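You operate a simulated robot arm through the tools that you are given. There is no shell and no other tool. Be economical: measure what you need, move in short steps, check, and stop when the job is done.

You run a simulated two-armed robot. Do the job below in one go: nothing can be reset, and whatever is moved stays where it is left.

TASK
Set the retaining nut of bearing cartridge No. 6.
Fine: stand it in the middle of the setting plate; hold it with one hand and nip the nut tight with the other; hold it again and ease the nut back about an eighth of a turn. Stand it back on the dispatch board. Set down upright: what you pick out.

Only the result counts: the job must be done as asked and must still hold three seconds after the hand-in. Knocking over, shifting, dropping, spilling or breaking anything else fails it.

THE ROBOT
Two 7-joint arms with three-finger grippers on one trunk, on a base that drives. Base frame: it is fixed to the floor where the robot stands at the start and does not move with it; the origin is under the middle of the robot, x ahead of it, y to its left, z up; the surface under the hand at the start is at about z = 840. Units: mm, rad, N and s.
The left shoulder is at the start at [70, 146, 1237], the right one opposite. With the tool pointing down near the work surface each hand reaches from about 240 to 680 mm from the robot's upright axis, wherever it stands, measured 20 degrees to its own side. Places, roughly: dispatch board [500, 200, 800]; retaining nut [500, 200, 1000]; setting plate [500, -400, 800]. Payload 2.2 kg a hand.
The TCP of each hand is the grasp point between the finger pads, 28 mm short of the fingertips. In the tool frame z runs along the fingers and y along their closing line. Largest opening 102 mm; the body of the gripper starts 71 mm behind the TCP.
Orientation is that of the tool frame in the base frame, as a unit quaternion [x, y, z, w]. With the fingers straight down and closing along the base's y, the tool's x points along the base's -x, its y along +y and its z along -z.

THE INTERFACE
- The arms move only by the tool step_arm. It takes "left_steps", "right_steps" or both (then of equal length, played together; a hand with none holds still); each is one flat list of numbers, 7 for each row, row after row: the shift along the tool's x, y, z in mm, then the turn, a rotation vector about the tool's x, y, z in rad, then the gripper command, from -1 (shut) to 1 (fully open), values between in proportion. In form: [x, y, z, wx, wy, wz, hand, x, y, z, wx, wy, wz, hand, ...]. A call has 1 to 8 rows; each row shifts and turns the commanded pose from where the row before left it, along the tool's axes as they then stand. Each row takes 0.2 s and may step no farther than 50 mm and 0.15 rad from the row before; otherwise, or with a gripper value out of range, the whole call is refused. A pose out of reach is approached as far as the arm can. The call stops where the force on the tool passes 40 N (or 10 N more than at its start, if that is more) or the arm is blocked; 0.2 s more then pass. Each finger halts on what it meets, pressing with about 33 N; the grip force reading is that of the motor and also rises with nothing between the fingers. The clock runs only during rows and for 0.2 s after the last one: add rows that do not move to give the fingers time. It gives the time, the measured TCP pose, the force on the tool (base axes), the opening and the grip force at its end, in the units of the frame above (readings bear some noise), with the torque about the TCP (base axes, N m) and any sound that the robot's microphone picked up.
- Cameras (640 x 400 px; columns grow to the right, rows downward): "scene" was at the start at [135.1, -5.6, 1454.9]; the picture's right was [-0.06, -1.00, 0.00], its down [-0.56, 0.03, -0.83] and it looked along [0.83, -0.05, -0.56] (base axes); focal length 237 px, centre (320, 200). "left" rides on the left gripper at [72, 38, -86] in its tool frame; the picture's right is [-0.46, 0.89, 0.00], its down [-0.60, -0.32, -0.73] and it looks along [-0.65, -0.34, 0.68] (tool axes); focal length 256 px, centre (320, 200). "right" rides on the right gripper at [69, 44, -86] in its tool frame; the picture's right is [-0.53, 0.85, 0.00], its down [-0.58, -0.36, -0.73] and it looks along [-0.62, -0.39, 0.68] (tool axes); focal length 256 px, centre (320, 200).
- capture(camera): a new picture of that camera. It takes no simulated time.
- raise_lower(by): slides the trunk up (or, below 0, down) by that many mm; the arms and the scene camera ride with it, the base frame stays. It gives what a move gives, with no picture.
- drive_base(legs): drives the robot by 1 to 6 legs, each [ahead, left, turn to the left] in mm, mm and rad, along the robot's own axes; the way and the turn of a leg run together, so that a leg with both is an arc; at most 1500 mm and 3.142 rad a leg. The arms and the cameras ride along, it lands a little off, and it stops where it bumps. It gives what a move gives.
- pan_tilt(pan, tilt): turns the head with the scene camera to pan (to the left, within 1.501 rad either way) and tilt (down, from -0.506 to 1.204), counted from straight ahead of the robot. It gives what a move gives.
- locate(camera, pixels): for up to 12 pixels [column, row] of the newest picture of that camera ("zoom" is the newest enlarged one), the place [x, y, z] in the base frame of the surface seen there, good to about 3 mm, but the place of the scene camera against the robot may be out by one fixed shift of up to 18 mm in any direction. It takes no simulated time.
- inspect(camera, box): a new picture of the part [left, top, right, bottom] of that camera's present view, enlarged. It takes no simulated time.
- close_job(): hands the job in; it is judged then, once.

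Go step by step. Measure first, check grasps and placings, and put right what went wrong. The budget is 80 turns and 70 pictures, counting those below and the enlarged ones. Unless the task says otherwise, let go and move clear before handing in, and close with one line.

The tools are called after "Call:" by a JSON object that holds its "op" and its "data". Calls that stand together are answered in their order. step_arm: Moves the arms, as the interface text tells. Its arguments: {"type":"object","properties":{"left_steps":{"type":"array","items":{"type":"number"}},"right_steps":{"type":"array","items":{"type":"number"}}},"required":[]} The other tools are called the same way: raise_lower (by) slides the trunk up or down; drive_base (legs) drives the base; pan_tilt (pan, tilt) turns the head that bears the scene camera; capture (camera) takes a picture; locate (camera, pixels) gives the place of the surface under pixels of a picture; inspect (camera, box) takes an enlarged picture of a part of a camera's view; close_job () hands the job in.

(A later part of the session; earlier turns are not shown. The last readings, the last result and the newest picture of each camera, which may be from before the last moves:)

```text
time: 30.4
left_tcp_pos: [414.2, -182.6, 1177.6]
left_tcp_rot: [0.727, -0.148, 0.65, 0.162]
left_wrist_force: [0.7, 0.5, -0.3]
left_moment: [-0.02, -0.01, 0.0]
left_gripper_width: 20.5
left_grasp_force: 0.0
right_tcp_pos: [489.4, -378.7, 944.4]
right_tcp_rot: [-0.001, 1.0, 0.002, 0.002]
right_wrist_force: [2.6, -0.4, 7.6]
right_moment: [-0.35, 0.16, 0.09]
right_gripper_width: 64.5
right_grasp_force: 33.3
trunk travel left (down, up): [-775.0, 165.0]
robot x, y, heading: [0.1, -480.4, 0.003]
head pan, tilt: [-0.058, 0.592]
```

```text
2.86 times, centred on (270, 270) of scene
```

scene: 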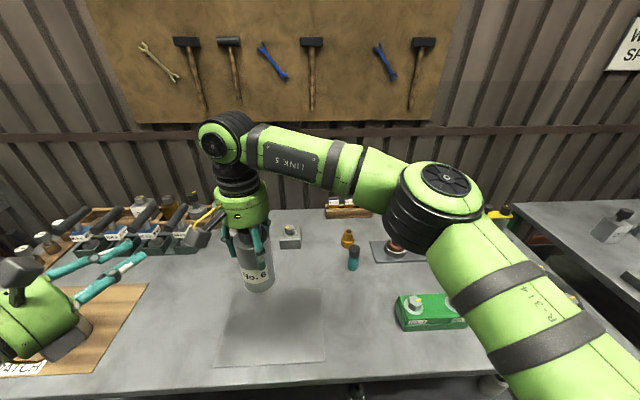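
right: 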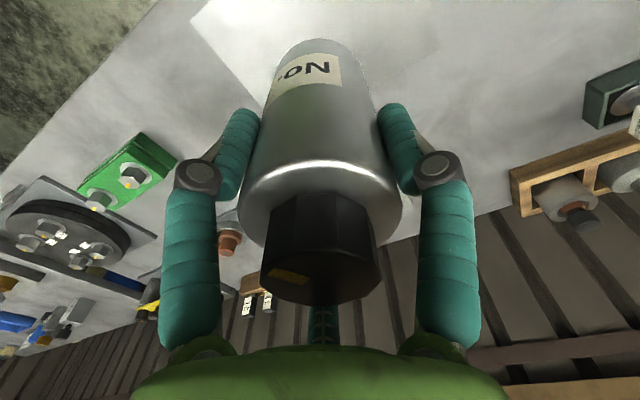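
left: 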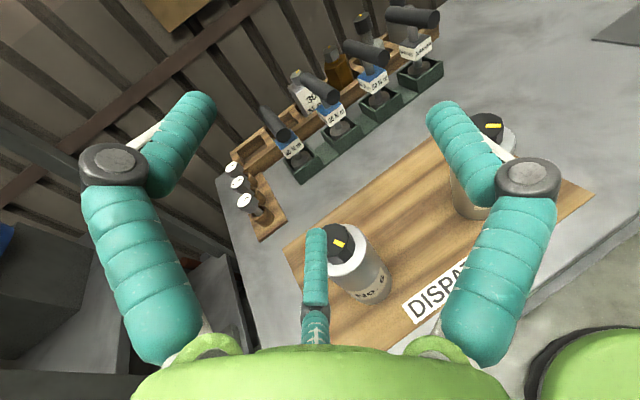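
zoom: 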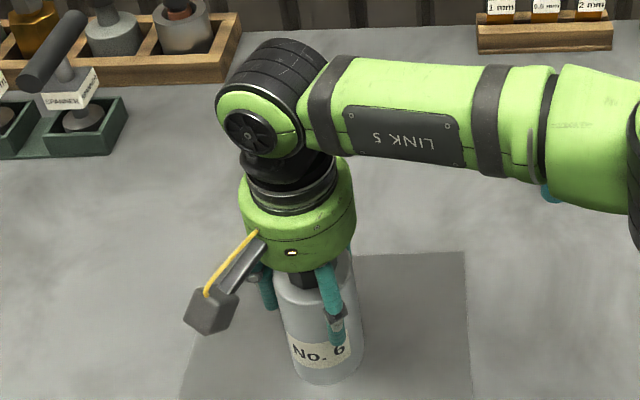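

It is standing on the plate. I'll open the right hand and lift it clear to about z = 1110.

Call:
{"op": "step_arm", "data": {"right_steps": [0, 0, 0, 0, 0, 0, 0.2, 0, 0, 0, 0, 0, 0, 1, 0, 0, 0, 0, 0, 0, 1, 0, 0, -20, 0, 0, 0, 1, 0, 0, -45, 0, 0, 0, 1, 0, 0, -50, 0, 0, 0, 1, 0, 0, -50, 0, 0, 0, 1, 0, 0, 0, 0, 0, 0, 1]}}

Call:
{"op": "inspect", "data": {"camera": "right", "box": [220, 0, 420, 140]}}

```text
time: 32.1
left_tcp_pos: [414.7, -183.2, 1177.0]
left_tcp_rot: [0.727, -0.148, 0.65, 0.162]
left_wrist_force: [-0.7, -0.1, -0.2]
left_moment: [0.0, -0.01, 0.03]
left_gripper_width: 20.7
left_grasp_force: 0.0
right_tcp_pos: [488.7, -380.3, 1109.8]
right_tcp_rot: [-0.003, 1.0, 0.001, 0.0]
right_wrist_force: [0.1, 0.0, -0.4]
right_moment: [-0.01, 0.02, 0.01]
right_gripper_width: 101.9
right_grasp_force: 0.0
trunk travel left (down, up): [-775.0, 165.0]
robot x, y, heading: [4.2, -483.1, 0.006]
head pan, tilt: [-0.058, 0.592]
```

```text
2.86 times, centred on (320, 70) of right
```

zoom: 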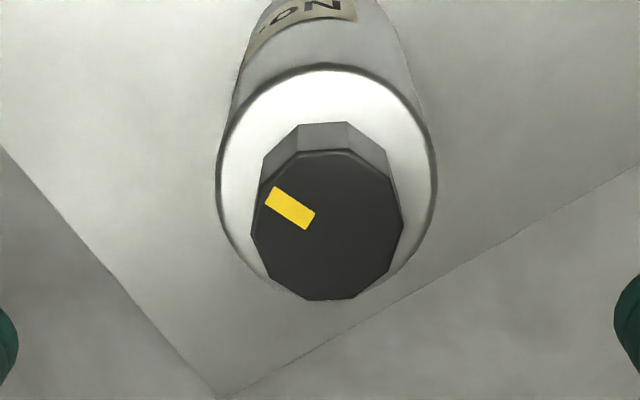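

It stands well on the plate. I'll locate the nut centre, the mark and the body rim here.

Call:
{"op": "locate", "data": {"camera": "zoom", "pixels": [[327, 225], [312, 222], [270, 195], [222, 180], [432, 180], [325, 75], [253, 235], [401, 222], [325, 297], [325, 154], [100, 200], [500, 200]]}}

```text
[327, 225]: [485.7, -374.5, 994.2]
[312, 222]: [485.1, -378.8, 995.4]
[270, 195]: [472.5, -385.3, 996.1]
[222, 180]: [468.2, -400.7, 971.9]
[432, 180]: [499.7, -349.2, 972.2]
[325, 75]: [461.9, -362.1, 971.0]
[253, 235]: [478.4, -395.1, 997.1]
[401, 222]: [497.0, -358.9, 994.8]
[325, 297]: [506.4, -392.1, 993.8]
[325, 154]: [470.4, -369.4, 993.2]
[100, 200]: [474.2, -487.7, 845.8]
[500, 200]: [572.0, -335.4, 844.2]
```

The axis is at about (488, -377.5), which is within 2 mm of the plate's middle, and the mark points toward about -150°. I'll open the left hand and lower it on its own side to about z = 925.

Call:
{"op": "step_arm", "data": {"left_steps": [-41.6, -1.1, 2.7, 0, 0, 0, 1, -41.6, -1.1, 2.7, 0, 0, 0, 1, -41.6, -1.1, 2.7, 0, 0, 0, 1, -41.6, -1.1, 2.7, 0, 0, 0, 1, -41.6, -1.1, 2.7, 0, 0, 0, 1, -41.6, -1.1, 2.7, 0, 0, 0, 1, 0, 0, 0, 0, 0, 0, 1]}}

Call:
{"op": "capture", "data": {"camera": "scene"}}

```text
time: 33.8
left_tcp_pos: [403.9, -181.7, 926.2]
left_tcp_rot: [0.727, -0.149, 0.65, 0.164]
left_wrist_force: [0.4, -0.1, 0.4]
left_moment: [-0.01, 0.03, 0.01]
left_gripper_width: 101.6
left_grasp_force: 0.1
right_tcp_pos: [488.2, -379.9, 1109.0]
right_tcp_rot: [-0.001, 1.0, 0.001, 0.001]
right_wrist_force: [0.1, 0.6, -0.8]
right_moment: [0.0, 0.0, -0.01]
right_gripper_width: 102.1
right_grasp_force: 0.0
trunk travel left (down, up): [-775.0, 165.0]
robot x, y, heading: [2.8, -481.9, 0.003]
head pan, tilt: [-0.058, 0.592]
```

```text
32 pictures are left
```

scene: 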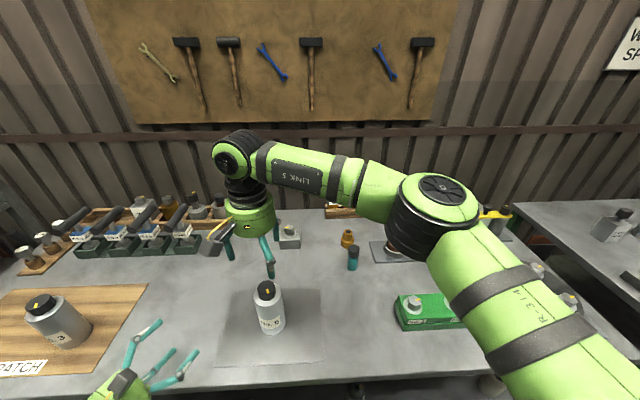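

The pose held at z = 926. I'll shift to the stand-off point (389, -313, 919) behind the cartridge and look.

Call:
{"op": "step_arm", "data": {"left_steps": [-2.7, 41.5, 14.4, 0, 0, 0, 1, -2.7, 41.5, 14.4, 0, 0, 0, 1, -2.7, 41.5, 14.4, 0, 0, 0, 1, 0, 0, 0, 0, 0, 0, 1]}}

Call:
{"op": "capture", "data": {"camera": "left"}}

```text
time: 34.8
left_tcp_pos: [388.9, -312.6, 920.2]
left_tcp_rot: [0.727, -0.148, 0.651, 0.162]
left_wrist_force: [-0.6, 0.4, 0.0]
left_moment: [0.01, 0.02, 0.0]
left_gripper_width: 101.7
left_grasp_force: 0.1
right_tcp_pos: [487.8, -379.5, 1108.4]
right_tcp_rot: [0.0, 1.0, 0.001, 0.0]
right_wrist_force: [0.1, 0.2, 0.5]
right_moment: [-0.01, 0.02, 0.0]
right_gripper_width: 102.0
right_grasp_force: 0.0
trunk travel left (down, up): [-775.0, 165.0]
robot x, y, heading: [2.2, -479.7, 0.006]
head pan, tilt: [-0.058, 0.592]
```

```text
31 pictures are left
```

left: 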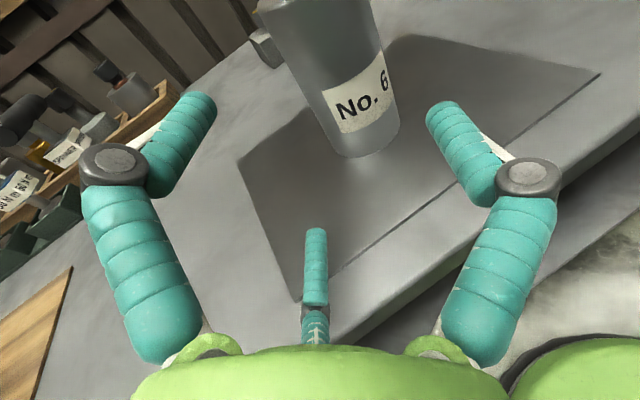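

The body stands between the left picture finger (tool -x, -y) and the right one (+y). I'll locate body points to fix the sideways offset.

Call:
{"op": "locate", "data": {"camera": "left", "pixels": [[300, 60], [320, 60], [340, 60], [360, 60], [373, 60], [325, 120], [345, 125], [365, 125], [385, 125], [315, 228], [215, 108], [435, 110]]}}

```text
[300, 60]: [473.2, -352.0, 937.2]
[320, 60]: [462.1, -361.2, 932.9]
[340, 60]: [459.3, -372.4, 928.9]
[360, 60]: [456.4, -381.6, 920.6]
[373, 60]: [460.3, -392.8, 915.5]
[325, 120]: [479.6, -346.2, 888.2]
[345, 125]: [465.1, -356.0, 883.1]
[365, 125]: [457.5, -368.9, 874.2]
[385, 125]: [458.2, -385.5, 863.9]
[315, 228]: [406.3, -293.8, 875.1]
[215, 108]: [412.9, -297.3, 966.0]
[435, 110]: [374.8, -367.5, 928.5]
```

The circle fit confirms the axis at (488, -377.5) with R about 31. It sits 16 mm toward +y in the tool frame, midway between the finger and the pair. I'll slide in 110 mm with a force watch, then check before closing.

Call:
{"op": "step_arm", "data": {"left_steps": [0, 0, 30, 0, 0, 0, 1, 0, 0, 25, 0, 0, 0, 1, 0, 0, 20, 0, 0, 0, 1, 0, 0, 20, 0, 0, 0, 1, 0, 0, 15, 0, 0, 0, 1, 0, 0, 0, 0, 0, 0, 1]}}

Call:
{"op": "capture", "data": {"camera": "left"}}

```text
time: 36.1
left_tcp_pos: [487.3, -359.8, 907.8]
left_tcp_rot: [0.727, -0.149, 0.65, 0.163]
left_wrist_force: [0.6, -0.7, -0.5]
left_moment: [-0.01, 0.01, -0.02]
left_gripper_width: 101.9
left_grasp_force: 0.0
right_tcp_pos: [487.8, -381.1, 1108.3]
right_tcp_rot: [-0.002, 1.0, 0.0, 0.0]
right_wrist_force: [0.2, -0.3, -0.9]
right_moment: [0.02, -0.03, -0.01]
right_gripper_width: 101.9
right_grasp_force: 0.1
trunk travel left (down, up): [-775.0, 165.0]
robot x, y, heading: [0.5, -478.9, -0.0]
head pan, tilt: [-0.058, 0.592]
```

```text
30 pictures are left
```

left: 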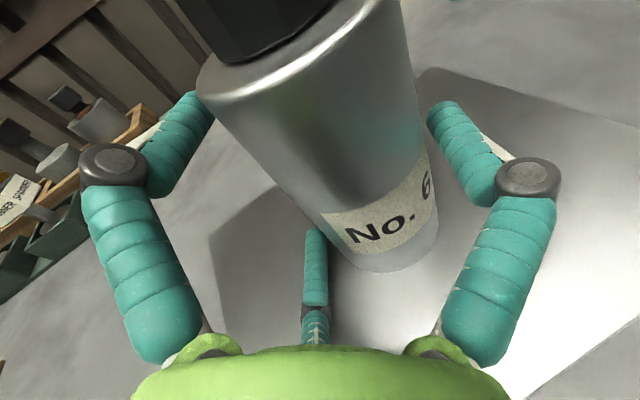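

It slid in with no contact. I'll close the left hand gradually and check the force and width.

Call:
{"op": "step_arm", "data": {"left_steps": [0, 0, 0, 0, 0, 0, 0.85, 0, 0, 0, 0, 0, 0, 0.75, 0, 0, 0, 0, 0, 0, 0.65, 0, 0, 0, 0, 0, 0, 0.55, 0, 0, 0, 0, 0, 0, 0.4, 0, 0, 0, 0, 0, 0, 0.4]}}

Call:
{"op": "capture", "data": {"camera": "left"}}

```text
time: 37.5
left_tcp_pos: [487.8, -360.3, 908.1]
left_tcp_rot: [0.727, -0.148, 0.65, 0.162]
left_wrist_force: [-0.5, 1.5, 1.9]
left_moment: [0.28, -0.13, 0.03]
left_gripper_width: 90.7
left_grasp_force: 33.0
right_tcp_pos: [488.2, -380.6, 1108.8]
right_tcp_rot: [-0.002, 1.0, 0.001, 0.0]
right_wrist_force: [0.0, 0.2, 0.3]
right_moment: [-0.02, 0.03, -0.01]
right_gripper_width: 101.9
right_grasp_force: 0.0
trunk travel left (down, up): [-775.0, 165.0]
robot x, y, heading: [0.2, -482.3, 0.002]
head pan, tilt: [-0.058, 0.592]
```

```text
29 pictures are left
```

left: 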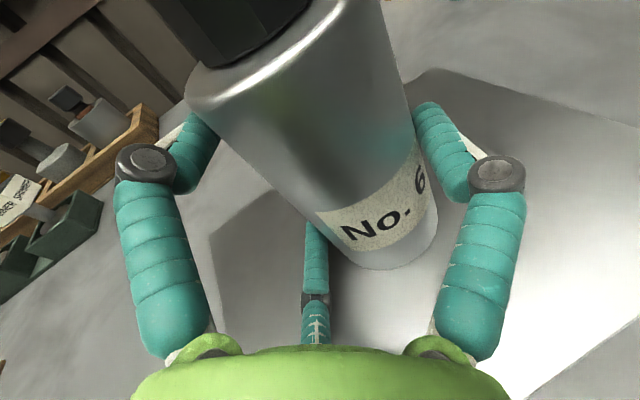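

The body is held at 33 N. I'll check the nut's place from the right camera before coming down on it.

Call:
{"op": "inspect", "data": {"camera": "right", "box": [220, 0, 420, 140]}}

Call:
{"op": "locate", "data": {"camera": "zoom", "pixels": [[327, 225], [222, 180], [432, 180], [253, 235], [401, 222], [325, 297], [325, 154]]}}

```text
2.86 times, centred on (320, 70) of right
```

zoom: 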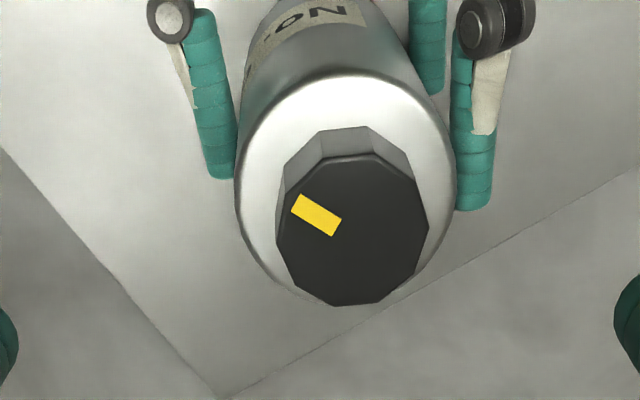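

```text
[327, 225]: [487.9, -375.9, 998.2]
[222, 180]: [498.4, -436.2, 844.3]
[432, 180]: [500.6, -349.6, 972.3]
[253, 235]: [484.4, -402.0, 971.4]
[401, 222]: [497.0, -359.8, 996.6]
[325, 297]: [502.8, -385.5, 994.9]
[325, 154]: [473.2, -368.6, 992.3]
```

The grip drew the cartridge a few mm toward +y: the nut is now centred near zoom (353,230). I'll measure it.

Call:
{"op": "locate", "data": {"camera": "zoom", "pixels": [[353, 230], [240, 185], [453, 185], [277, 240], [427, 225], [352, 302], [352, 160], [338, 228], [295, 205]]}}

```text
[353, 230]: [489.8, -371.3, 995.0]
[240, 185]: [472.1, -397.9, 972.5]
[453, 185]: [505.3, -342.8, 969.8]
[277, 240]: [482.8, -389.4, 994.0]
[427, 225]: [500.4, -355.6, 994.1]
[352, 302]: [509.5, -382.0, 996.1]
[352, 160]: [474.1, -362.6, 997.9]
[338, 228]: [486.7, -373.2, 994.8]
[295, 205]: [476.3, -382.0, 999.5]
```

The axis is at (491, -372). I'll slide it back with the left hand by about (-1, -6.5), and turn the right hand back 0.6 rad for turning room.

Call:
{"op": "step_arm", "data": {"left_steps": [0, 3.2, 1, 0, 0, 0, 0.4, 0, 3.2, 1, 0, 0, 0, 0.4, 0, 0, 0, 0, 0, 0, 0.4, 0, 0, 0, 0, 0, 0, 0.4, 0, 0, 0, 0, 0, 0, 0.4, 0, 0, 0, 0, 0, 0, 0.4], "right_steps": [0, 0, 0, 0, 0, -0.15, 1, 0, 0, 0, 0, 0, -0.15, 1, 0, 0, 0, 0, 0, -0.15, 1, 0, 0, 0, 0, 0, -0.15, 1, 0, 0, 0, 0, 0, 0, 1, 0, 0, 0, 0, 0, 0, 1]}}

Call:
{"op": "inspect", "data": {"camera": "right", "box": [220, 0, 420, 140]}}

```text
time: 39.0
left_tcp_pos: [486.2, -366.6, 908.5]
left_tcp_rot: [0.727, -0.148, 0.65, 0.163]
left_wrist_force: [1.6, 4.8, 2.8]
left_moment: [0.56, -0.23, 0.05]
left_gripper_width: 90.7
left_grasp_force: 33.1
right_tcp_pos: [488.3, -377.7, 1108.9]
right_tcp_rot: [-0.298, 0.955, 0.0, 0.0]
right_wrist_force: [0.4, 0.1, -0.4]
right_moment: [0.0, -0.01, 0.01]
right_gripper_width: 101.9
right_grasp_force: 0.1
trunk travel left (down, up): [-775.0, 165.0]
robot x, y, heading: [1.4, -483.9, -0.002]
head pan, tilt: [-0.058, 0.592]
```

```text
2.86 times, centred on (320, 70) of right
```

zoom: 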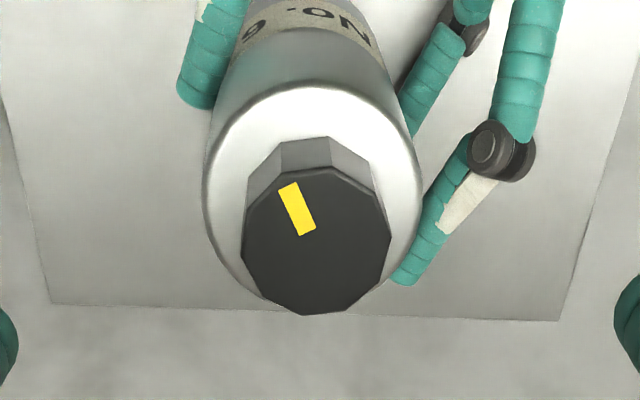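

Call:
{"op": "locate", "data": {"camera": "zoom", "pixels": [[316, 240], [207, 190], [420, 190], [244, 245], [389, 235], [312, 312], [325, 172], [307, 233], [288, 188], [50, 300], [558, 317]]}}

```text
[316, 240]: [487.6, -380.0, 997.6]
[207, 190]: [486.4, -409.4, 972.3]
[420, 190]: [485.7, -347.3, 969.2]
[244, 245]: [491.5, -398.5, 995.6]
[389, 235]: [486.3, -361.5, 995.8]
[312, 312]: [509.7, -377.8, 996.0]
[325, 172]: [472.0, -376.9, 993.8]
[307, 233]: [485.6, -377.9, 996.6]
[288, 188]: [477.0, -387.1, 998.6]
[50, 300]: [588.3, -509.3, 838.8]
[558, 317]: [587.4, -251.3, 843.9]
```

The axis is at (489, -379), so it's well centred. I'll lower the right hand to z = 1004, with fingertips just above the body top, and close on the nut.

Call:
{"op": "step_arm", "data": {"right_steps": [0, 0, 40, 0, 0, 0, 1, 0, 0, 35, 0, 0, 0, 0.6, 0, 0, 20, 0, 0, 0, 0.4, 0, 0, 10, 0, 0, 0, 0.2, 0, 0, 0, 0, 0, 0, 0, 0, 0, 0, 0, 0, 0, -0.3, 0, 0, 0, 0, 0, 0, -1, 0, 0, 0, 0, 0, 0, -1]}}

Call:
{"op": "capture", "data": {"camera": "right"}}

Call:
{"op": "capture", "data": {"camera": "left"}}

```text
time: 40.8
left_tcp_pos: [486.4, -366.6, 909.0]
left_tcp_rot: [0.727, -0.15, 0.65, 0.164]
left_wrist_force: [-13.0, 7.4, 3.0]
left_moment: [0.02, -1.14, -0.2]
left_gripper_width: 90.8
left_grasp_force: 32.7
right_tcp_pos: [490.5, -380.5, 1003.5]
right_tcp_rot: [-0.295, 0.956, -0.001, 0.002]
right_wrist_force: [15.3, -5.4, 0.3]
right_moment: [-0.18, -0.48, 0.0]
right_gripper_width: 40.2
right_grasp_force: 32.8
trunk travel left (down, up): [-775.0, 165.0]
robot x, y, heading: [-0.9, -480.1, 0.005]
head pan, tilt: [-0.058, 0.592]
```

```text
26 pictures are left
```

right: 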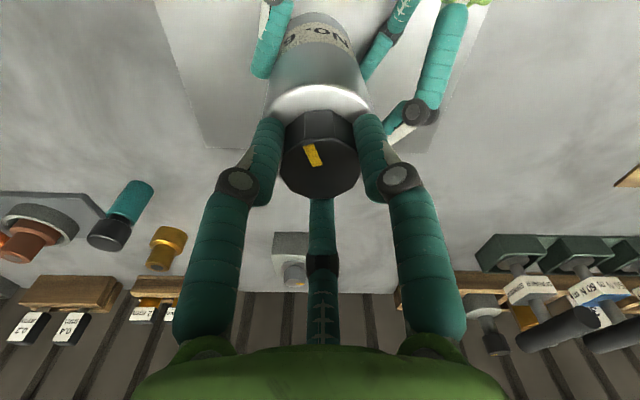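

```text
25 pictures are left
```

left: 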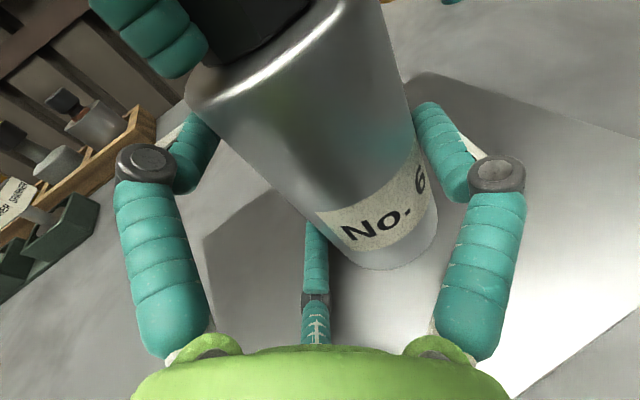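

The nut is gripped at 40.2 mm. I'll turn clockwise in small steps and watch the torque.

Call:
{"op": "step_arm", "data": {"right_steps": [0, 0, 0, 0, 0, 0.08, -1, 0, 0, 0, 0, 0, 0.08, -1, 0, 0, 0, 0, 0, 0.08, -1, 0, 0, 0, 0, 0, 0, -1]}}

Call:
{"op": "inspect", "data": {"camera": "right", "box": [240, 60, 400, 220]}}

```text
time: 41.8
left_tcp_pos: [485.9, -366.9, 908.4]
left_tcp_rot: [0.727, -0.149, 0.65, 0.163]
left_wrist_force: [-17.2, 9.4, 5.2]
left_moment: [0.48, -1.04, -0.28]
left_gripper_width: 91.0
left_grasp_force: 32.5
right_tcp_pos: [489.9, -380.4, 1003.2]
right_tcp_rot: [-0.178, 0.984, -0.002, 0.003]
right_wrist_force: [17.4, -9.8, 0.0]
right_moment: [-1.05, -0.74, 0.0]
right_gripper_width: 40.8
right_grasp_force: 33.7
trunk travel left (down, up): [-775.0, 165.0]
robot x, y, heading: [1.0, -483.0, 0.003]
head pan, tilt: [-0.058, 0.592]
```

```text
2.50 times, centred on (320, 140) of right
```

zoom: 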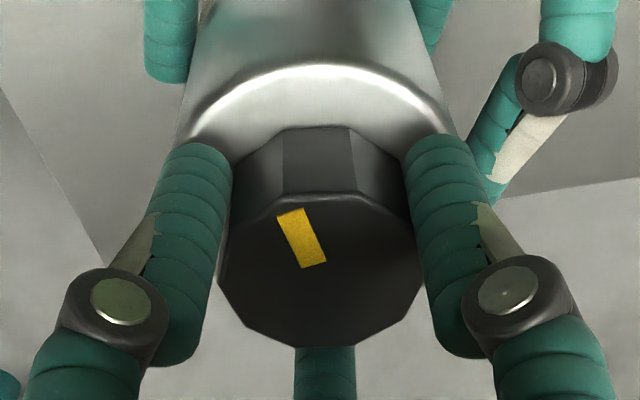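

The torque about z is still zero, and the mark turns with the hand, so the nut runs freely. I'll relieve the side load a little and turn further.

Call:
{"op": "step_arm", "data": {"right_steps": [-1, -1.4, 0, 0, 0, 0.1, -1, 0, 0, 0, 0, 0, 0.1, -1, 0, 0, 0, 0, 0, 0.1, -1, 0, 0, 0, 0, 0, 0.1, -1, 0, 0, 0, 0, 0, 0.1, -1, 0, 0, 0, 0, 0, 0.1, -1, 0, 0, 0, 0, 0, 0, -1]}}

Call:
{"op": "inspect", "data": {"camera": "right", "box": [240, 60, 400, 220]}}

```text
time: 43.4
left_tcp_pos: [485.2, -365.8, 909.0]
left_tcp_rot: [0.728, -0.148, 0.649, 0.163]
left_wrist_force: [-13.9, 4.9, 2.5]
left_moment: [0.34, -0.42, -0.17]
left_gripper_width: 90.4
left_grasp_force: 33.4
right_tcp_pos: [490.0, -379.5, 1003.5]
right_tcp_rot: [0.119, 0.993, 0.001, 0.003]
right_wrist_force: [13.4, -3.8, 0.7]
right_moment: [-0.26, -0.9, 0.05]
right_gripper_width: 40.5
right_grasp_force: 33.0
trunk travel left (down, up): [-775.0, 165.0]
robot x, y, heading: [2.4, -482.5, 0.007]
head pan, tilt: [-0.058, 0.592]
```

```text
2.50 times, centred on (320, 140) of right
```

zoom: 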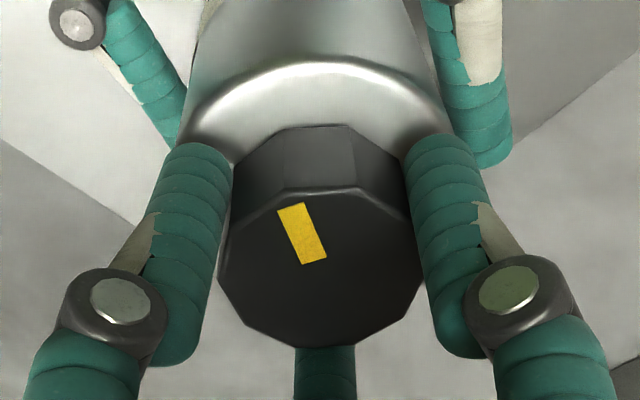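

The nut still follows with almost no torque (0.05 N m), after 0.84 rad. I'll keep turning clockwise.

Call:
{"op": "step_arm", "data": {"right_steps": [0, 0, 0, 0, 0, 0.1, -1, 0, 0, 0, 0, 0, 0.1, -1, 0, 0, 0, 0, 0, 0.1, -1, 0, 0, 0, 0, 0, 0.1, -1, 0, 0, 0, 0, 0, 0.1, -1, 0, 0, 0, 0, 0, 0.1, -1, 0, 0, 0, 0, 0, 0.1, -1, 0, 0, 0, 0, 0, 0, -1]}}

Call:
{"op": "inspect", "data": {"camera": "right", "box": [240, 60, 400, 220]}}

Call:
{"op": "capture", "data": {"camera": "left"}}

```text
time: 45.1
left_tcp_pos: [486.0, -366.4, 908.2]
left_tcp_rot: [0.727, -0.148, 0.65, 0.162]
left_wrist_force: [-14.9, 2.7, 2.1]
left_moment: [0.62, -0.93, -0.58]
left_gripper_width: 90.9
left_grasp_force: 33.1
right_tcp_pos: [489.5, -379.7, 1004.5]
right_tcp_rot: [0.452, 0.892, 0.002, 0.001]
right_wrist_force: [14.4, -2.0, -0.5]
right_moment: [-0.42, -0.41, 0.44]
right_gripper_width: 40.1
right_grasp_force: 32.8
trunk travel left (down, up): [-775.0, 165.0]
robot x, y, heading: [1.8, -480.7, 0.001]
head pan, tilt: [-0.058, 0.592]
```

```text
2.50 times, centred on (320, 140) of right
```

zoom: 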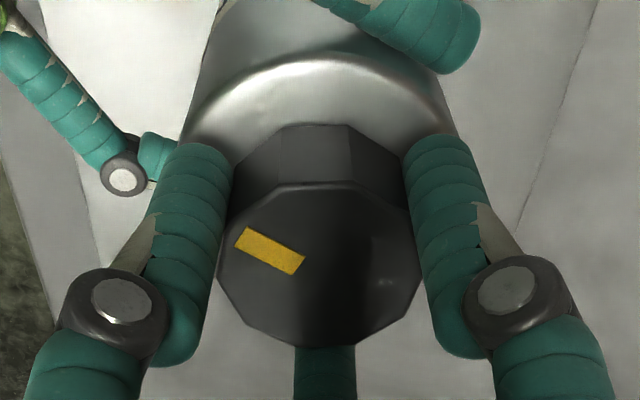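

```text
21 pictures are left
```

left: 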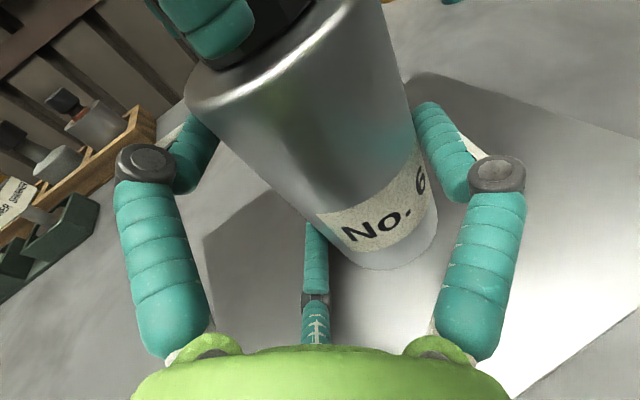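

The torque rose to 0.44 N m. The mark now lags the hand by about 40° while the body's label hasn't moved, so the nut has seated and the fingers slipped. I'll give one more pull in fine steps to see how firm it is.

Call:
{"op": "step_arm", "data": {"right_steps": [0, 0, 0, 0, 0, 0.06, -1, 0, 0, 0, 0, 0, 0.06, -1]}}

Call:
{"op": "step_arm", "data": {"right_steps": [0, 0, 0, 0, 0, 0.06, -1, 0, 0, 0, 0, 0, 0.06, -1]}}

Call:
{"op": "step_arm", "data": {"right_steps": [0, 0, 0, 0, 0, 0.06, -1, 0, 0, 0, 0, 0, 0.06, -1]}}

Call:
{"op": "inspect", "data": {"camera": "right", "box": [240, 60, 400, 220]}}

```text
time: 45.8
left_tcp_pos: [485.8, -367.3, 907.8]
left_tcp_rot: [0.727, -0.148, 0.65, 0.163]
left_wrist_force: [-13.0, 2.9, 0.6]
left_moment: [0.46, -0.74, -0.55]
left_gripper_width: 91.1
left_grasp_force: 33.6
right_tcp_pos: [491.2, -379.5, 1004.2]
right_tcp_rot: [0.504, 0.864, 0.001, 0.0]
right_wrist_force: [10.4, -2.2, 1.3]
right_moment: [-0.34, -0.25, 0.42]
right_gripper_width: 40.5
right_grasp_force: 32.9
trunk travel left (down, up): [-775.0, 165.0]
robot x, y, heading: [2.6, -476.2, -0.002]
head pan, tilt: [-0.058, 0.592]
```

```text
time: 46.4
left_tcp_pos: [485.9, -366.6, 907.7]
left_tcp_rot: [0.728, -0.149, 0.649, 0.163]
left_wrist_force: [-11.9, 3.2, -0.3]
left_moment: [0.33, -0.66, -0.42]
left_gripper_width: 90.8
left_grasp_force: 32.7
right_tcp_pos: [489.2, -379.1, 1004.2]
right_tcp_rot: [0.556, 0.831, 0.0, 0.001]
right_wrist_force: [9.8, -3.5, 0.7]
right_moment: [-0.56, -0.17, 0.32]
right_gripper_width: 40.4
right_grasp_force: 32.9
trunk travel left (down, up): [-775.0, 165.0]
robot x, y, heading: [2.1, -479.7, 0.004]
head pan, tilt: [-0.058, 0.592]
```

```text
time: 47.0
left_tcp_pos: [486.7, -366.1, 907.3]
left_tcp_rot: [0.728, -0.148, 0.65, 0.161]
left_wrist_force: [-13.2, 5.4, 1.0]
left_moment: [0.29, -0.78, -0.57]
left_gripper_width: 90.8
left_grasp_force: 33.1
right_tcp_pos: [490.1, -380.4, 1004.5]
right_tcp_rot: [0.606, 0.796, 0.001, 0.002]
right_wrist_force: [10.9, -6.1, 1.5]
right_moment: [-0.64, -0.2, 0.46]
right_gripper_width: 40.5
right_grasp_force: 33.0
trunk travel left (down, up): [-775.0, 165.0]
robot x, y, heading: [5.2, -484.6, 0.006]
head pan, tilt: [-0.058, 0.592]
```

```text
2.50 times, centred on (320, 140) of right
```

zoom: 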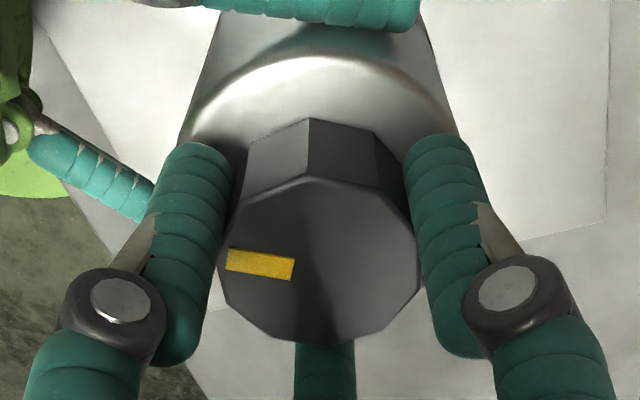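

The torque stays at about 0.45 N m while the fingers slip and the nut stands still, so it is nipped tight. I'll locate the mark to get its tight angle as a reference.

Call:
{"op": "locate", "data": {"camera": "zoom", "pixels": [[230, 261], [292, 269], [261, 265], [320, 262], [320, 185], [320, 338], [300, 55]]}}

```text
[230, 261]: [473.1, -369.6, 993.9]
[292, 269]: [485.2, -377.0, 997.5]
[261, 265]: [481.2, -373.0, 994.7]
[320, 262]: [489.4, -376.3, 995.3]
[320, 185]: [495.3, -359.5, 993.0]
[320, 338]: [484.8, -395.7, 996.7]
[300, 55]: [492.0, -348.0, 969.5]
```

The mark sits at about 151° when tight; it was at about 214° before. The target after easing back 45° is about 196°. I'll turn counter-clockwise 0.4 rad first and check that the nut follows.

Call:
{"op": "step_arm", "data": {"right_steps": [0, 0, 0, 0, 0, -0.08, -1, 0, 0, 0, 0, 0, -0.08, -1, 0, 0, 0, 0, 0, -0.08, -1, 0, 0, 0, 0, 0, -0.08, -1, 0, 0, 0, 0, 0, -0.08, -1, 0, 0, 0, 0, 0, 0, -1]}}

Call:
{"op": "inspect", "data": {"camera": "right", "box": [240, 60, 400, 220]}}

Call:
{"op": "locate", "data": {"camera": "zoom", "pixels": [[230, 261], [292, 269], [320, 185], [320, 338], [222, 265], [418, 265]]}}

```text
time: 48.4
left_tcp_pos: [487.2, -366.8, 909.0]
left_tcp_rot: [0.727, -0.148, 0.65, 0.162]
left_wrist_force: [-6.0, 4.3, 0.2]
left_moment: [0.5, -0.64, -0.03]
left_gripper_width: 90.5
left_grasp_force: 33.6
right_tcp_pos: [490.2, -379.2, 1003.8]
right_tcp_rot: [0.433, 0.901, 0.001, 0.0]
right_wrist_force: [6.4, -4.7, 0.8]
right_moment: [-0.76, 0.28, -0.02]
right_gripper_width: 40.4
right_grasp_force: 33.0
trunk travel left (down, up): [-775.0, 165.0]
robot x, y, heading: [-1.1, -481.3, 0.002]
head pan, tilt: [-0.058, 0.592]
```

```text
2.50 times, centred on (320, 140) of right
```

zoom: 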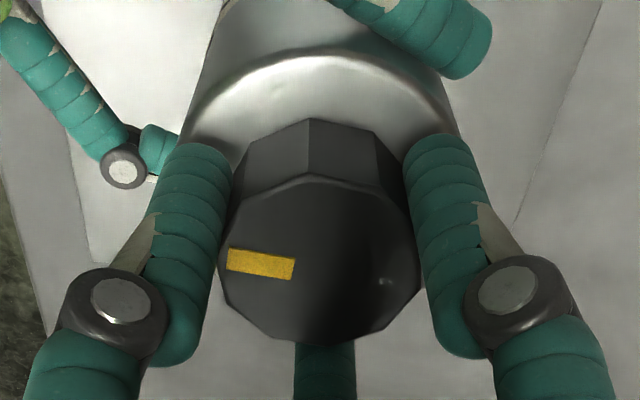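

```text
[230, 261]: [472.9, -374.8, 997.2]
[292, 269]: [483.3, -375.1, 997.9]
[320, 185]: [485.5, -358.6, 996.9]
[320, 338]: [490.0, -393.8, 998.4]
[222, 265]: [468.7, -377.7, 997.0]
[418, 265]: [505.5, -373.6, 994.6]
```

The nut follows exactly: the mark is at the same pixels, and the hand turned 0.406 rad. I'll turn the remaining 0.38 rad.

Call:
{"op": "step_arm", "data": {"right_steps": [0, 0, 0, 0, 0, -0.095, -1, 0, 0, 0, 0, 0, -0.095, -1, 0, 0, 0, 0, 0, -0.095, -1, 0, 0, 0, 0, 0, -0.095, -1, 0, 0, 0, 0, 0, 0, -1, 0, 0, 0, 0, 0, 0, -1]}}

Call:
{"op": "inspect", "data": {"camera": "right", "box": [240, 60, 400, 220]}}

Call:
{"op": "locate", "data": {"camera": "zoom", "pixels": [[230, 261], [292, 269], [320, 185], [320, 338], [222, 265], [418, 265]]}}

```text
time: 49.8
left_tcp_pos: [486.9, -366.2, 907.8]
left_tcp_rot: [0.727, -0.148, 0.651, 0.162]
left_wrist_force: [-3.4, 2.9, 1.4]
left_moment: [1.06, -0.39, -0.02]
left_gripper_width: 90.6
left_grasp_force: 33.1
right_tcp_pos: [489.6, -379.1, 1004.3]
right_tcp_rot: [0.256, 0.967, 0.001, 0.0]
right_wrist_force: [2.9, -0.2, -0.9]
right_moment: [-0.75, 0.23, -0.04]
right_gripper_width: 40.2
right_grasp_force: 33.5
trunk travel left (down, up): [-775.0, 165.0]
robot x, y, heading: [1.3, -482.0, 0.001]
head pan, tilt: [-0.058, 0.592]
```

```text
2.50 times, centred on (320, 140) of right
```

zoom: 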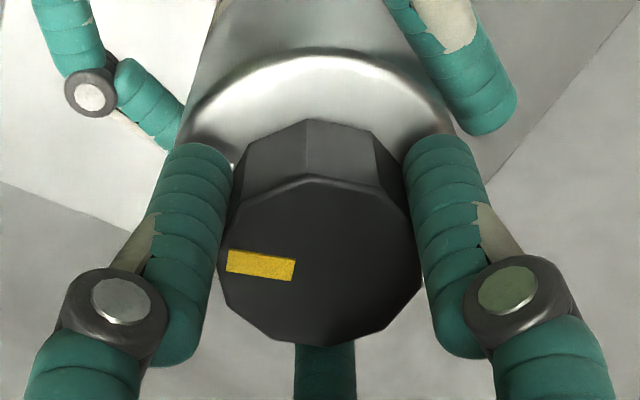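

```text
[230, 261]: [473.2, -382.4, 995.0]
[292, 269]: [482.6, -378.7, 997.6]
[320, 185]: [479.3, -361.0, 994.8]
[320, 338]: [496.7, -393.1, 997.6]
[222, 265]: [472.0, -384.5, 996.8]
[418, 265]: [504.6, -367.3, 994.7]
```

The hand has turned back 0.784 rad, which is 45°, and the mark kept its place in the grip. I'll open the right hand and lift it clear.

Call:
{"op": "step_arm", "data": {"right_steps": [0, 0, 0, 0, 0, 0, 0, 0, 0, 0, 0, 0, 0, 0.7, 0, 0, 0, 0, 0, 0, 1, 0, 0, -35, 0, 0, 0, 1, 0, 0, -35, 0, 0, 0, 1, 0, 0, -35, 0, 0, 0, 1, 0, 0, 0, 0, 0, 0, 1]}}

Call:
{"op": "step_arm", "data": {"left_steps": [0, 0, 0, 0, 0, 0, 0.8, 0, 0, 0, 0, 0, 0, 1, 0, 0, 0, 0, 0, 0, 1, 0, 0, 0, 0, 0, 0, 1]}}

Call:
{"op": "capture", "data": {"camera": "left"}}

Call:
{"op": "inspect", "data": {"camera": "right", "box": [220, 0, 420, 140]}}

```text
time: 51.4
left_tcp_pos: [486.8, -366.5, 908.5]
left_tcp_rot: [0.727, -0.149, 0.65, 0.163]
left_wrist_force: [0.0, 1.6, 2.5]
left_moment: [0.45, -0.02, -0.01]
left_gripper_width: 90.7
left_grasp_force: 33.3
right_tcp_pos: [490.0, -379.1, 1109.7]
right_tcp_rot: [0.256, 0.967, 0.0, 0.0]
right_wrist_force: [-0.4, 0.0, -0.1]
right_moment: [-0.03, 0.03, -0.02]
right_gripper_width: 101.7
right_grasp_force: 0.0
trunk travel left (down, up): [-775.0, 165.0]
robot x, y, heading: [2.2, -479.6, 0.002]
head pan, tilt: [-0.058, 0.592]
```

```text
time: 52.4
left_tcp_pos: [486.8, -366.3, 908.4]
left_tcp_rot: [0.728, -0.149, 0.649, 0.163]
left_wrist_force: [0.4, 0.3, -0.4]
left_moment: [-0.01, 0.01, 0.01]
left_gripper_width: 102.3
left_grasp_force: 0.0
right_tcp_pos: [489.6, -380.2, 1108.9]
right_tcp_rot: [0.256, 0.967, 0.001, 0.0]
right_wrist_force: [0.6, 0.6, 0.8]
right_moment: [-0.01, 0.01, -0.02]
right_gripper_width: 102.1
right_grasp_force: 0.0
trunk travel left (down, up): [-775.0, 165.0]
robot x, y, heading: [5.7, -480.0, 0.002]
head pan, tilt: [-0.058, 0.592]
```

```text
17 pictures are left
```

left: 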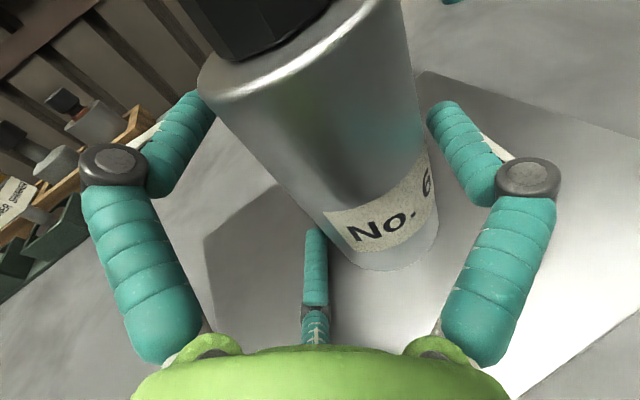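

```text
2.86 times, centred on (320, 70) of right
```

zoom: 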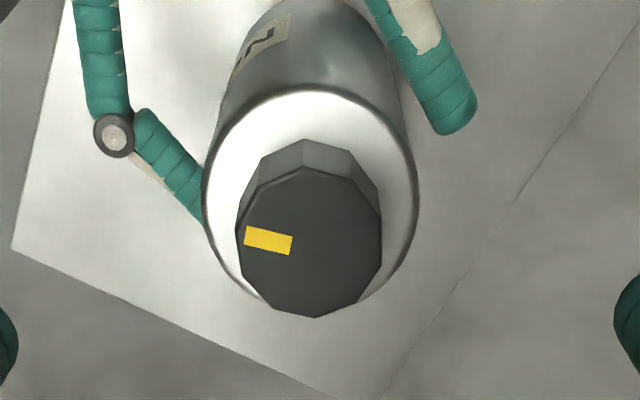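

The mark reads as expected and both hands are open. I'll record the mark angle, then centre the left hand by 1.4 mm and draw it straight back.

Call:
{"op": "locate", "data": {"camera": "zoom", "pixels": [[248, 236], [290, 244], [240, 240], [380, 240], [310, 172], [314, 314], [205, 190], [417, 190]]}}

Call:
{"op": "step_arm", "data": {"left_steps": [0, -1.4, 0, 0, 0, 0, 1, 0, 0, -20, 0, 0, 0, 1, 0, 0, -25, 0, 0, 0, 1, 0, 0, -35, 0, 0, 0, 1, 0, 0, -40, 0, 0, 0, 1, 0, 0, 0, 0, 0, 0, 1]}}

```text
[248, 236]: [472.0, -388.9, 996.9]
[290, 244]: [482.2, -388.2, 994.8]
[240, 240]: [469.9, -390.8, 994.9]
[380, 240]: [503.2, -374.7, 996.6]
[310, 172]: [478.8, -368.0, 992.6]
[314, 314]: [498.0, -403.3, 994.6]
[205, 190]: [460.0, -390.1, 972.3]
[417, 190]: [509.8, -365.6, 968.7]
```

```text
time: 53.8
left_tcp_pos: [380.2, -312.9, 918.9]
left_tcp_rot: [0.727, -0.149, 0.65, 0.163]
left_wrist_force: [-0.3, -0.1, 0.2]
left_moment: [-0.01, 0.0, 0.01]
left_gripper_width: 101.9
left_grasp_force: 0.0
right_tcp_pos: [491.1, -379.6, 1108.0]
right_tcp_rot: [0.256, 0.967, 0.001, 0.0]
right_wrist_force: [0.0, -0.3, -0.5]
right_moment: [-0.02, 0.01, -0.02]
right_gripper_width: 102.1
right_grasp_force: 0.0
trunk travel left (down, up): [-775.0, 165.0]
robot x, y, heading: [4.6, -480.7, 0.003]
head pan, tilt: [-0.058, 0.592]
```

The left hand is clear and the axis is at about (487.5, -381). I'll take the left hand out and up along its old path, then close it, while the right hand turns back to its carrying orientation.

Call:
{"op": "step_arm", "data": {"left_steps": [2.7, -41.5, -14.4, 0, 0, 0, 1, 2.7, -41.5, -14.4, 0, 0, 0, 1, 2.7, -41.5, -14.4, 0, 0, 0, 1, 41.6, 1.1, -2.7, 0, 0, 0, 1, 41.6, 1.1, -2.7, 0, 0, 0, -0.6, 41.6, 1.1, -2.7, 0, 0, 0, -0.6, 41.6, 1.1, -2.7, 0, 0, 0, -0.6, 41.6, 1.1, -2.7, 0, 0, 0, -0.6], "right_steps": [0, 0, 0, 0, 0, -0.13, 1, 0, 0, 0, 0, 0, -0.13, 1, 0, 0, 0, 0, 0, -0.13, 1, 0, 0, 0, 0, 0, -0.13, 1, 2.5, -1.5, 0, 0, 0, 0, 1, 0, 0, 0, 0, 0, 0, 1, 0, 0, 0, 0, 0, 0, 1, 0, 0, 0, 0, 0, 0, 1]}}

Call:
{"op": "inspect", "data": {"camera": "right", "box": [220, 0, 420, 140]}}

```text
time: 55.5
left_tcp_pos: [402.3, -184.1, 1136.2]
left_tcp_rot: [0.726, -0.15, 0.651, 0.163]
left_wrist_force: [0.2, 0.0, 0.4]
left_moment: [-0.02, 0.03, 0.02]
left_gripper_width: 20.4
left_grasp_force: 0.0
right_tcp_pos: [487.2, -381.6, 1108.3]
right_tcp_rot: [-0.001, 1.0, 0.001, 0.0]
right_wrist_force: [0.7, 0.0, -0.4]
right_moment: [0.04, 0.02, -0.02]
right_gripper_width: 102.1
right_grasp_force: 0.1
trunk travel left (down, up): [-775.0, 165.0]
robot x, y, heading: [0.7, -479.0, 0.0]
head pan, tilt: [-0.058, 0.592]
```

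```text
2.86 times, centred on (320, 70) of right
```

zoom: 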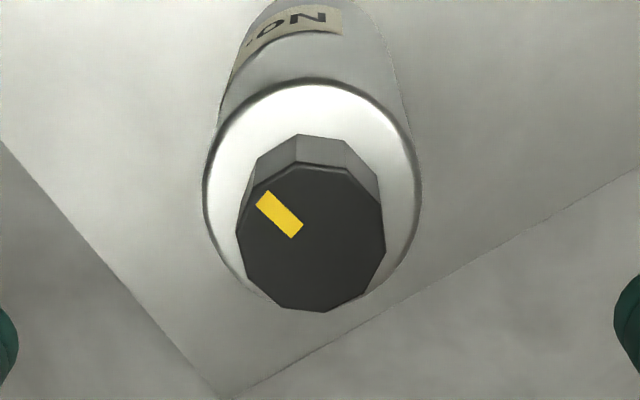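

The nut's mark is in its eased place. I'll lower the right hand around the body to z = 946 and grip.

Call:
{"op": "step_arm", "data": {"right_steps": [0, 0, 40, 0, 0, 0, 1, 0, 0, 45, 0, 0, 0, 1, 0, 0, 45, 0, 0, 0, 1, 0, 0, 32, 0, 0, 0, 1, 0, 0, 0, 0, 0, 0, 0.5, 0, 0, 0, 0, 0, 0, 0.1, 0, 0, 0, 0, 0, 0, -1, 0, 0, 0, 0, 0, 0, -1]}}

Call:
{"op": "step_arm", "data": {"right_steps": [0, 0, -10, 0, 0, 0, -1, 0, 0, -25, 0, 0, 0, -1, 0, 0, -25, 0, 0, 0, -1, 0, 0, -30, 0, 0, 0, -1, 0, 0, -35, 0, 0, 0, -1, 0, 0, -35, 0, 0, 0, -1, 0, 0, -35, 0, 0, 0, -1, 0, 0, 0, 0, 0, 0, -1]}}

Call:
{"op": "capture", "data": {"camera": "scene"}}

```text
time: 57.4
left_tcp_pos: [402.7, -183.8, 1135.7]
left_tcp_rot: [0.727, -0.15, 0.65, 0.163]
left_wrist_force: [-0.6, 0.5, 0.2]
left_moment: [0.01, -0.01, -0.04]
left_gripper_width: 20.5
left_grasp_force: 0.2
right_tcp_pos: [487.4, -381.9, 947.5]
right_tcp_rot: [-0.001, 1.0, 0.0, 0.0]
right_wrist_force: [2.7, -3.4, 1.7]
right_moment: [-0.43, 0.08, 0.08]
right_gripper_width: 64.5
right_grasp_force: 32.9
trunk travel left (down, up): [-775.0, 165.0]
robot x, y, heading: [0.7, -482.8, 0.001]
head pan, tilt: [-0.058, 0.592]
```

```text
time: 59.1
left_tcp_pos: [403.6, -182.0, 1134.0]
left_tcp_rot: [0.727, -0.149, 0.65, 0.163]
left_wrist_force: [-0.2, 0.0, 0.1]
left_moment: [0.01, -0.03, -0.01]
left_gripper_width: 20.1
left_grasp_force: 0.0
right_tcp_pos: [487.7, -380.2, 1141.0]
right_tcp_rot: [-0.001, 1.0, 0.0, -0.001]
right_wrist_force: [0.7, 0.4, -9.0]
right_moment: [0.0, -0.01, 0.02]
right_gripper_width: 64.8
right_grasp_force: 33.1
trunk travel left (down, up): [-775.0, 165.0]
robot x, y, heading: [3.1, -483.9, 0.006]
head pan, tilt: [-0.058, 0.592]
```

```text
14 pictures are left
```

scene: 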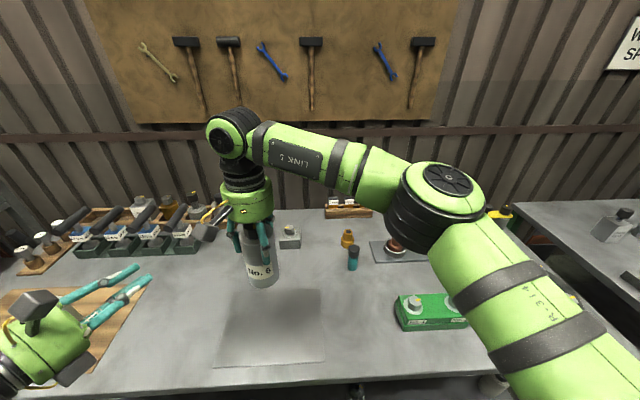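

It is lifted and hanging at 9 N. I'll drive back to the left by 697 mm.

Call:
{"op": "drive_base", "data": {"legs": [[0, 350, 0], [0, 347, 0]]}}

Call:
{"op": "capture", "data": {"camera": "scene"}}

```text
time: 63.3
left_tcp_pos: [401.7, 508.2, 1135.0]
left_tcp_rot: [0.727, -0.149, 0.65, 0.162]
left_wrist_force: [0.7, 0.1, -0.2]
left_moment: [0.01, 0.03, 0.05]
left_gripper_width: 20.6
left_grasp_force: 0.1
right_tcp_pos: [485.7, 310.4, 1140.9]
right_tcp_rot: [-0.001, 1.0, 0.001, 0.0]
right_wrist_force: [0.5, -0.5, -9.5]
right_moment: [0.05, -0.02, 0.0]
right_gripper_width: 64.6
right_grasp_force: 32.8
trunk travel left (down, up): [-775.0, 165.0]
robot x, y, heading: [0.2, 208.2, 0.005]
head pan, tilt: [-0.058, 0.592]
```

```text
13 pictures are left
```

scene: 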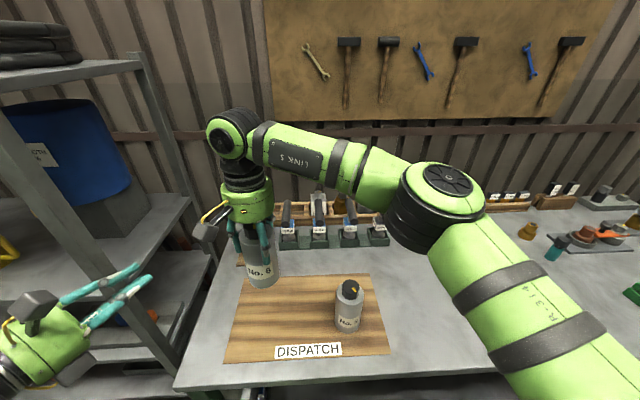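

I'll shift by about (-8, +8) to the original spot (478, 318) and lower to about 954.

Call:
{"op": "step_arm", "data": {"right_steps": [7.7, 7.6, 10, 0, 0, 0, -1, 0, 0, 35, 0, 0, 0, -1, 0, 0, 40, 0, 0, 0, -1, 0, 0, 40, 0, 0, 0, -1, 0, 0, 35, 0, 0, 0, -1, 0, 0, 25, 0, 0, 0, -1, 0, 0, 0, 0, 0, 0, -1]}}

Call:
{"op": "step_arm", "data": {"right_steps": [0, 0, 2, 0, 0, 0, -1, 0, 0, 2, 0, 0, 0, -1, 0, 0, 1, 0, 0, 0, -1, 0, 0, 0, 0, 0, 0, -1]}}

```text
time: 64.9
left_tcp_pos: [401.9, 510.0, 1135.8]
left_tcp_rot: [0.728, -0.149, 0.65, 0.163]
left_wrist_force: [0.0, 0.4, 0.1]
left_moment: [-0.01, -0.03, 0.04]
left_gripper_width: 20.2
left_grasp_force: 0.0
right_tcp_pos: [476.0, 320.2, 956.1]
right_tcp_rot: [0.001, 1.0, 0.001, 0.0]
right_wrist_force: [0.2, -0.4, -9.3]
right_moment: [-0.01, -0.02, 0.02]
right_gripper_width: 64.7
right_grasp_force: 32.6
trunk travel left (down, up): [-775.0, 165.0]
robot x, y, heading: [-4.5, 209.8, -0.0]
head pan, tilt: [-0.058, 0.592]
```

```text
time: 65.9
left_tcp_pos: [401.9, 510.3, 1135.7]
left_tcp_rot: [0.728, -0.148, 0.65, 0.162]
left_wrist_force: [-0.6, 0.1, 0.7]
left_moment: [0.0, -0.01, 0.01]
left_gripper_width: 20.6
left_grasp_force: 0.0
right_tcp_pos: [477.4, 318.5, 951.1]
right_tcp_rot: [-0.001, 1.0, 0.0, -0.001]
right_wrist_force: [0.1, 0.0, -9.9]
right_moment: [0.01, 0.04, -0.03]
right_gripper_width: 64.8
right_grasp_force: 32.9
trunk travel left (down, up): [-775.0, 165.0]
robot x, y, heading: [-2.1, 212.8, 0.003]
head pan, tilt: [-0.058, 0.592]
```

It is still hanging at z = 951. I'll continue in small steps to contact.

Call:
{"op": "step_arm", "data": {"right_steps": [0, 0, 1.3, 0, 0, 0, -1, 0, 0, 1.2, 0, 0, 0, -1, 0, 0, 0, 0, 0, 0, -1]}}

Call:
{"op": "step_arm", "data": {"right_steps": [0, 0, 1, 0, 0, 0, -1, 0, 0, 0, 0, 0, 0, -1]}}

```text
time: 66.7
left_tcp_pos: [400.4, 509.5, 1134.2]
left_tcp_rot: [0.728, -0.149, 0.649, 0.164]
left_wrist_force: [-0.5, -0.4, 0.2]
left_moment: [-0.02, 0.01, 0.01]
left_gripper_width: 20.5
left_grasp_force: 0.1
right_tcp_pos: [477.1, 318.4, 948.2]
right_tcp_rot: [0.0, 1.0, -0.001, -0.001]
right_wrist_force: [-0.7, 0.0, -9.2]
right_moment: [0.05, 0.01, 0.0]
right_gripper_width: 64.7
right_grasp_force: 33.1
trunk travel left (down, up): [-775.0, 165.0]
robot x, y, heading: [-0.9, 213.1, 0.003]
head pan, tilt: [-0.058, 0.592]
```

```text
time: 67.3
left_tcp_pos: [400.9, 509.4, 1135.2]
left_tcp_rot: [0.727, -0.148, 0.65, 0.162]
left_wrist_force: [-0.4, 0.8, -0.4]
left_moment: [-0.02, -0.03, -0.02]
left_gripper_width: 20.4
left_grasp_force: 0.0
right_tcp_pos: [476.3, 318.9, 947.7]
right_tcp_rot: [-0.001, 1.0, 0.001, -0.001]
right_wrist_force: [0.1, 0.1, -9.2]
right_moment: [0.02, 0.01, 0.02]
right_gripper_width: 64.9
right_grasp_force: 32.9
trunk travel left (down, up): [-775.0, 165.0]
robot x, y, heading: [-0.6, 211.9, 0.003]
head pan, tilt: [-0.058, 0.592]
```

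Call:
{"op": "step_arm", "data": {"right_steps": [0, 0, 1, 0, 0, 0, -1, 0, 0, 0, 0, 0, 0, -1]}}

Call:
{"op": "step_arm", "data": {"right_steps": [0, 0, 0.8, 0, 0, 0, -1, 0, 0, 0, 0, 0, 0, -1]}}

```text
time: 67.9
left_tcp_pos: [401.1, 510.1, 1135.6]
left_tcp_rot: [0.727, -0.149, 0.65, 0.163]
left_wrist_force: [-0.3, 0.2, -0.3]
left_moment: [0.0, 0.01, 0.0]
left_gripper_width: 20.2
left_grasp_force: 0.2
right_tcp_pos: [477.0, 319.0, 948.0]
right_tcp_rot: [-0.001, 1.0, 0.001, 0.0]
right_wrist_force: [0.8, -1.0, -2.1]
right_moment: [-0.14, 0.15, 0.01]
right_gripper_width: 64.9
right_grasp_force: 33.1
trunk travel left (down, up): [-775.0, 165.0]
robot x, y, heading: [0.1, 210.2, 0.002]
head pan, tilt: [-0.058, 0.592]
```

```text
time: 68.5
left_tcp_pos: [399.6, 509.1, 1135.4]
left_tcp_rot: [0.726, -0.15, 0.65, 0.164]
left_wrist_force: [-0.5, 0.2, -0.4]
left_moment: [0.01, -0.01, 0.02]
left_gripper_width: 20.3
left_grasp_force: 0.0
right_tcp_pos: [476.4, 318.1, 948.9]
right_tcp_rot: [0.001, 1.0, 0.001, 0.001]
right_wrist_force: [3.1, -1.2, 8.2]
right_moment: [-0.24, 0.19, 0.07]
right_gripper_width: 64.8
right_grasp_force: 33.3
trunk travel left (down, up): [-775.0, 165.0]
robot x, y, heading: [-1.1, 211.8, 0.003]
head pan, tilt: [-0.058, 0.592]
```

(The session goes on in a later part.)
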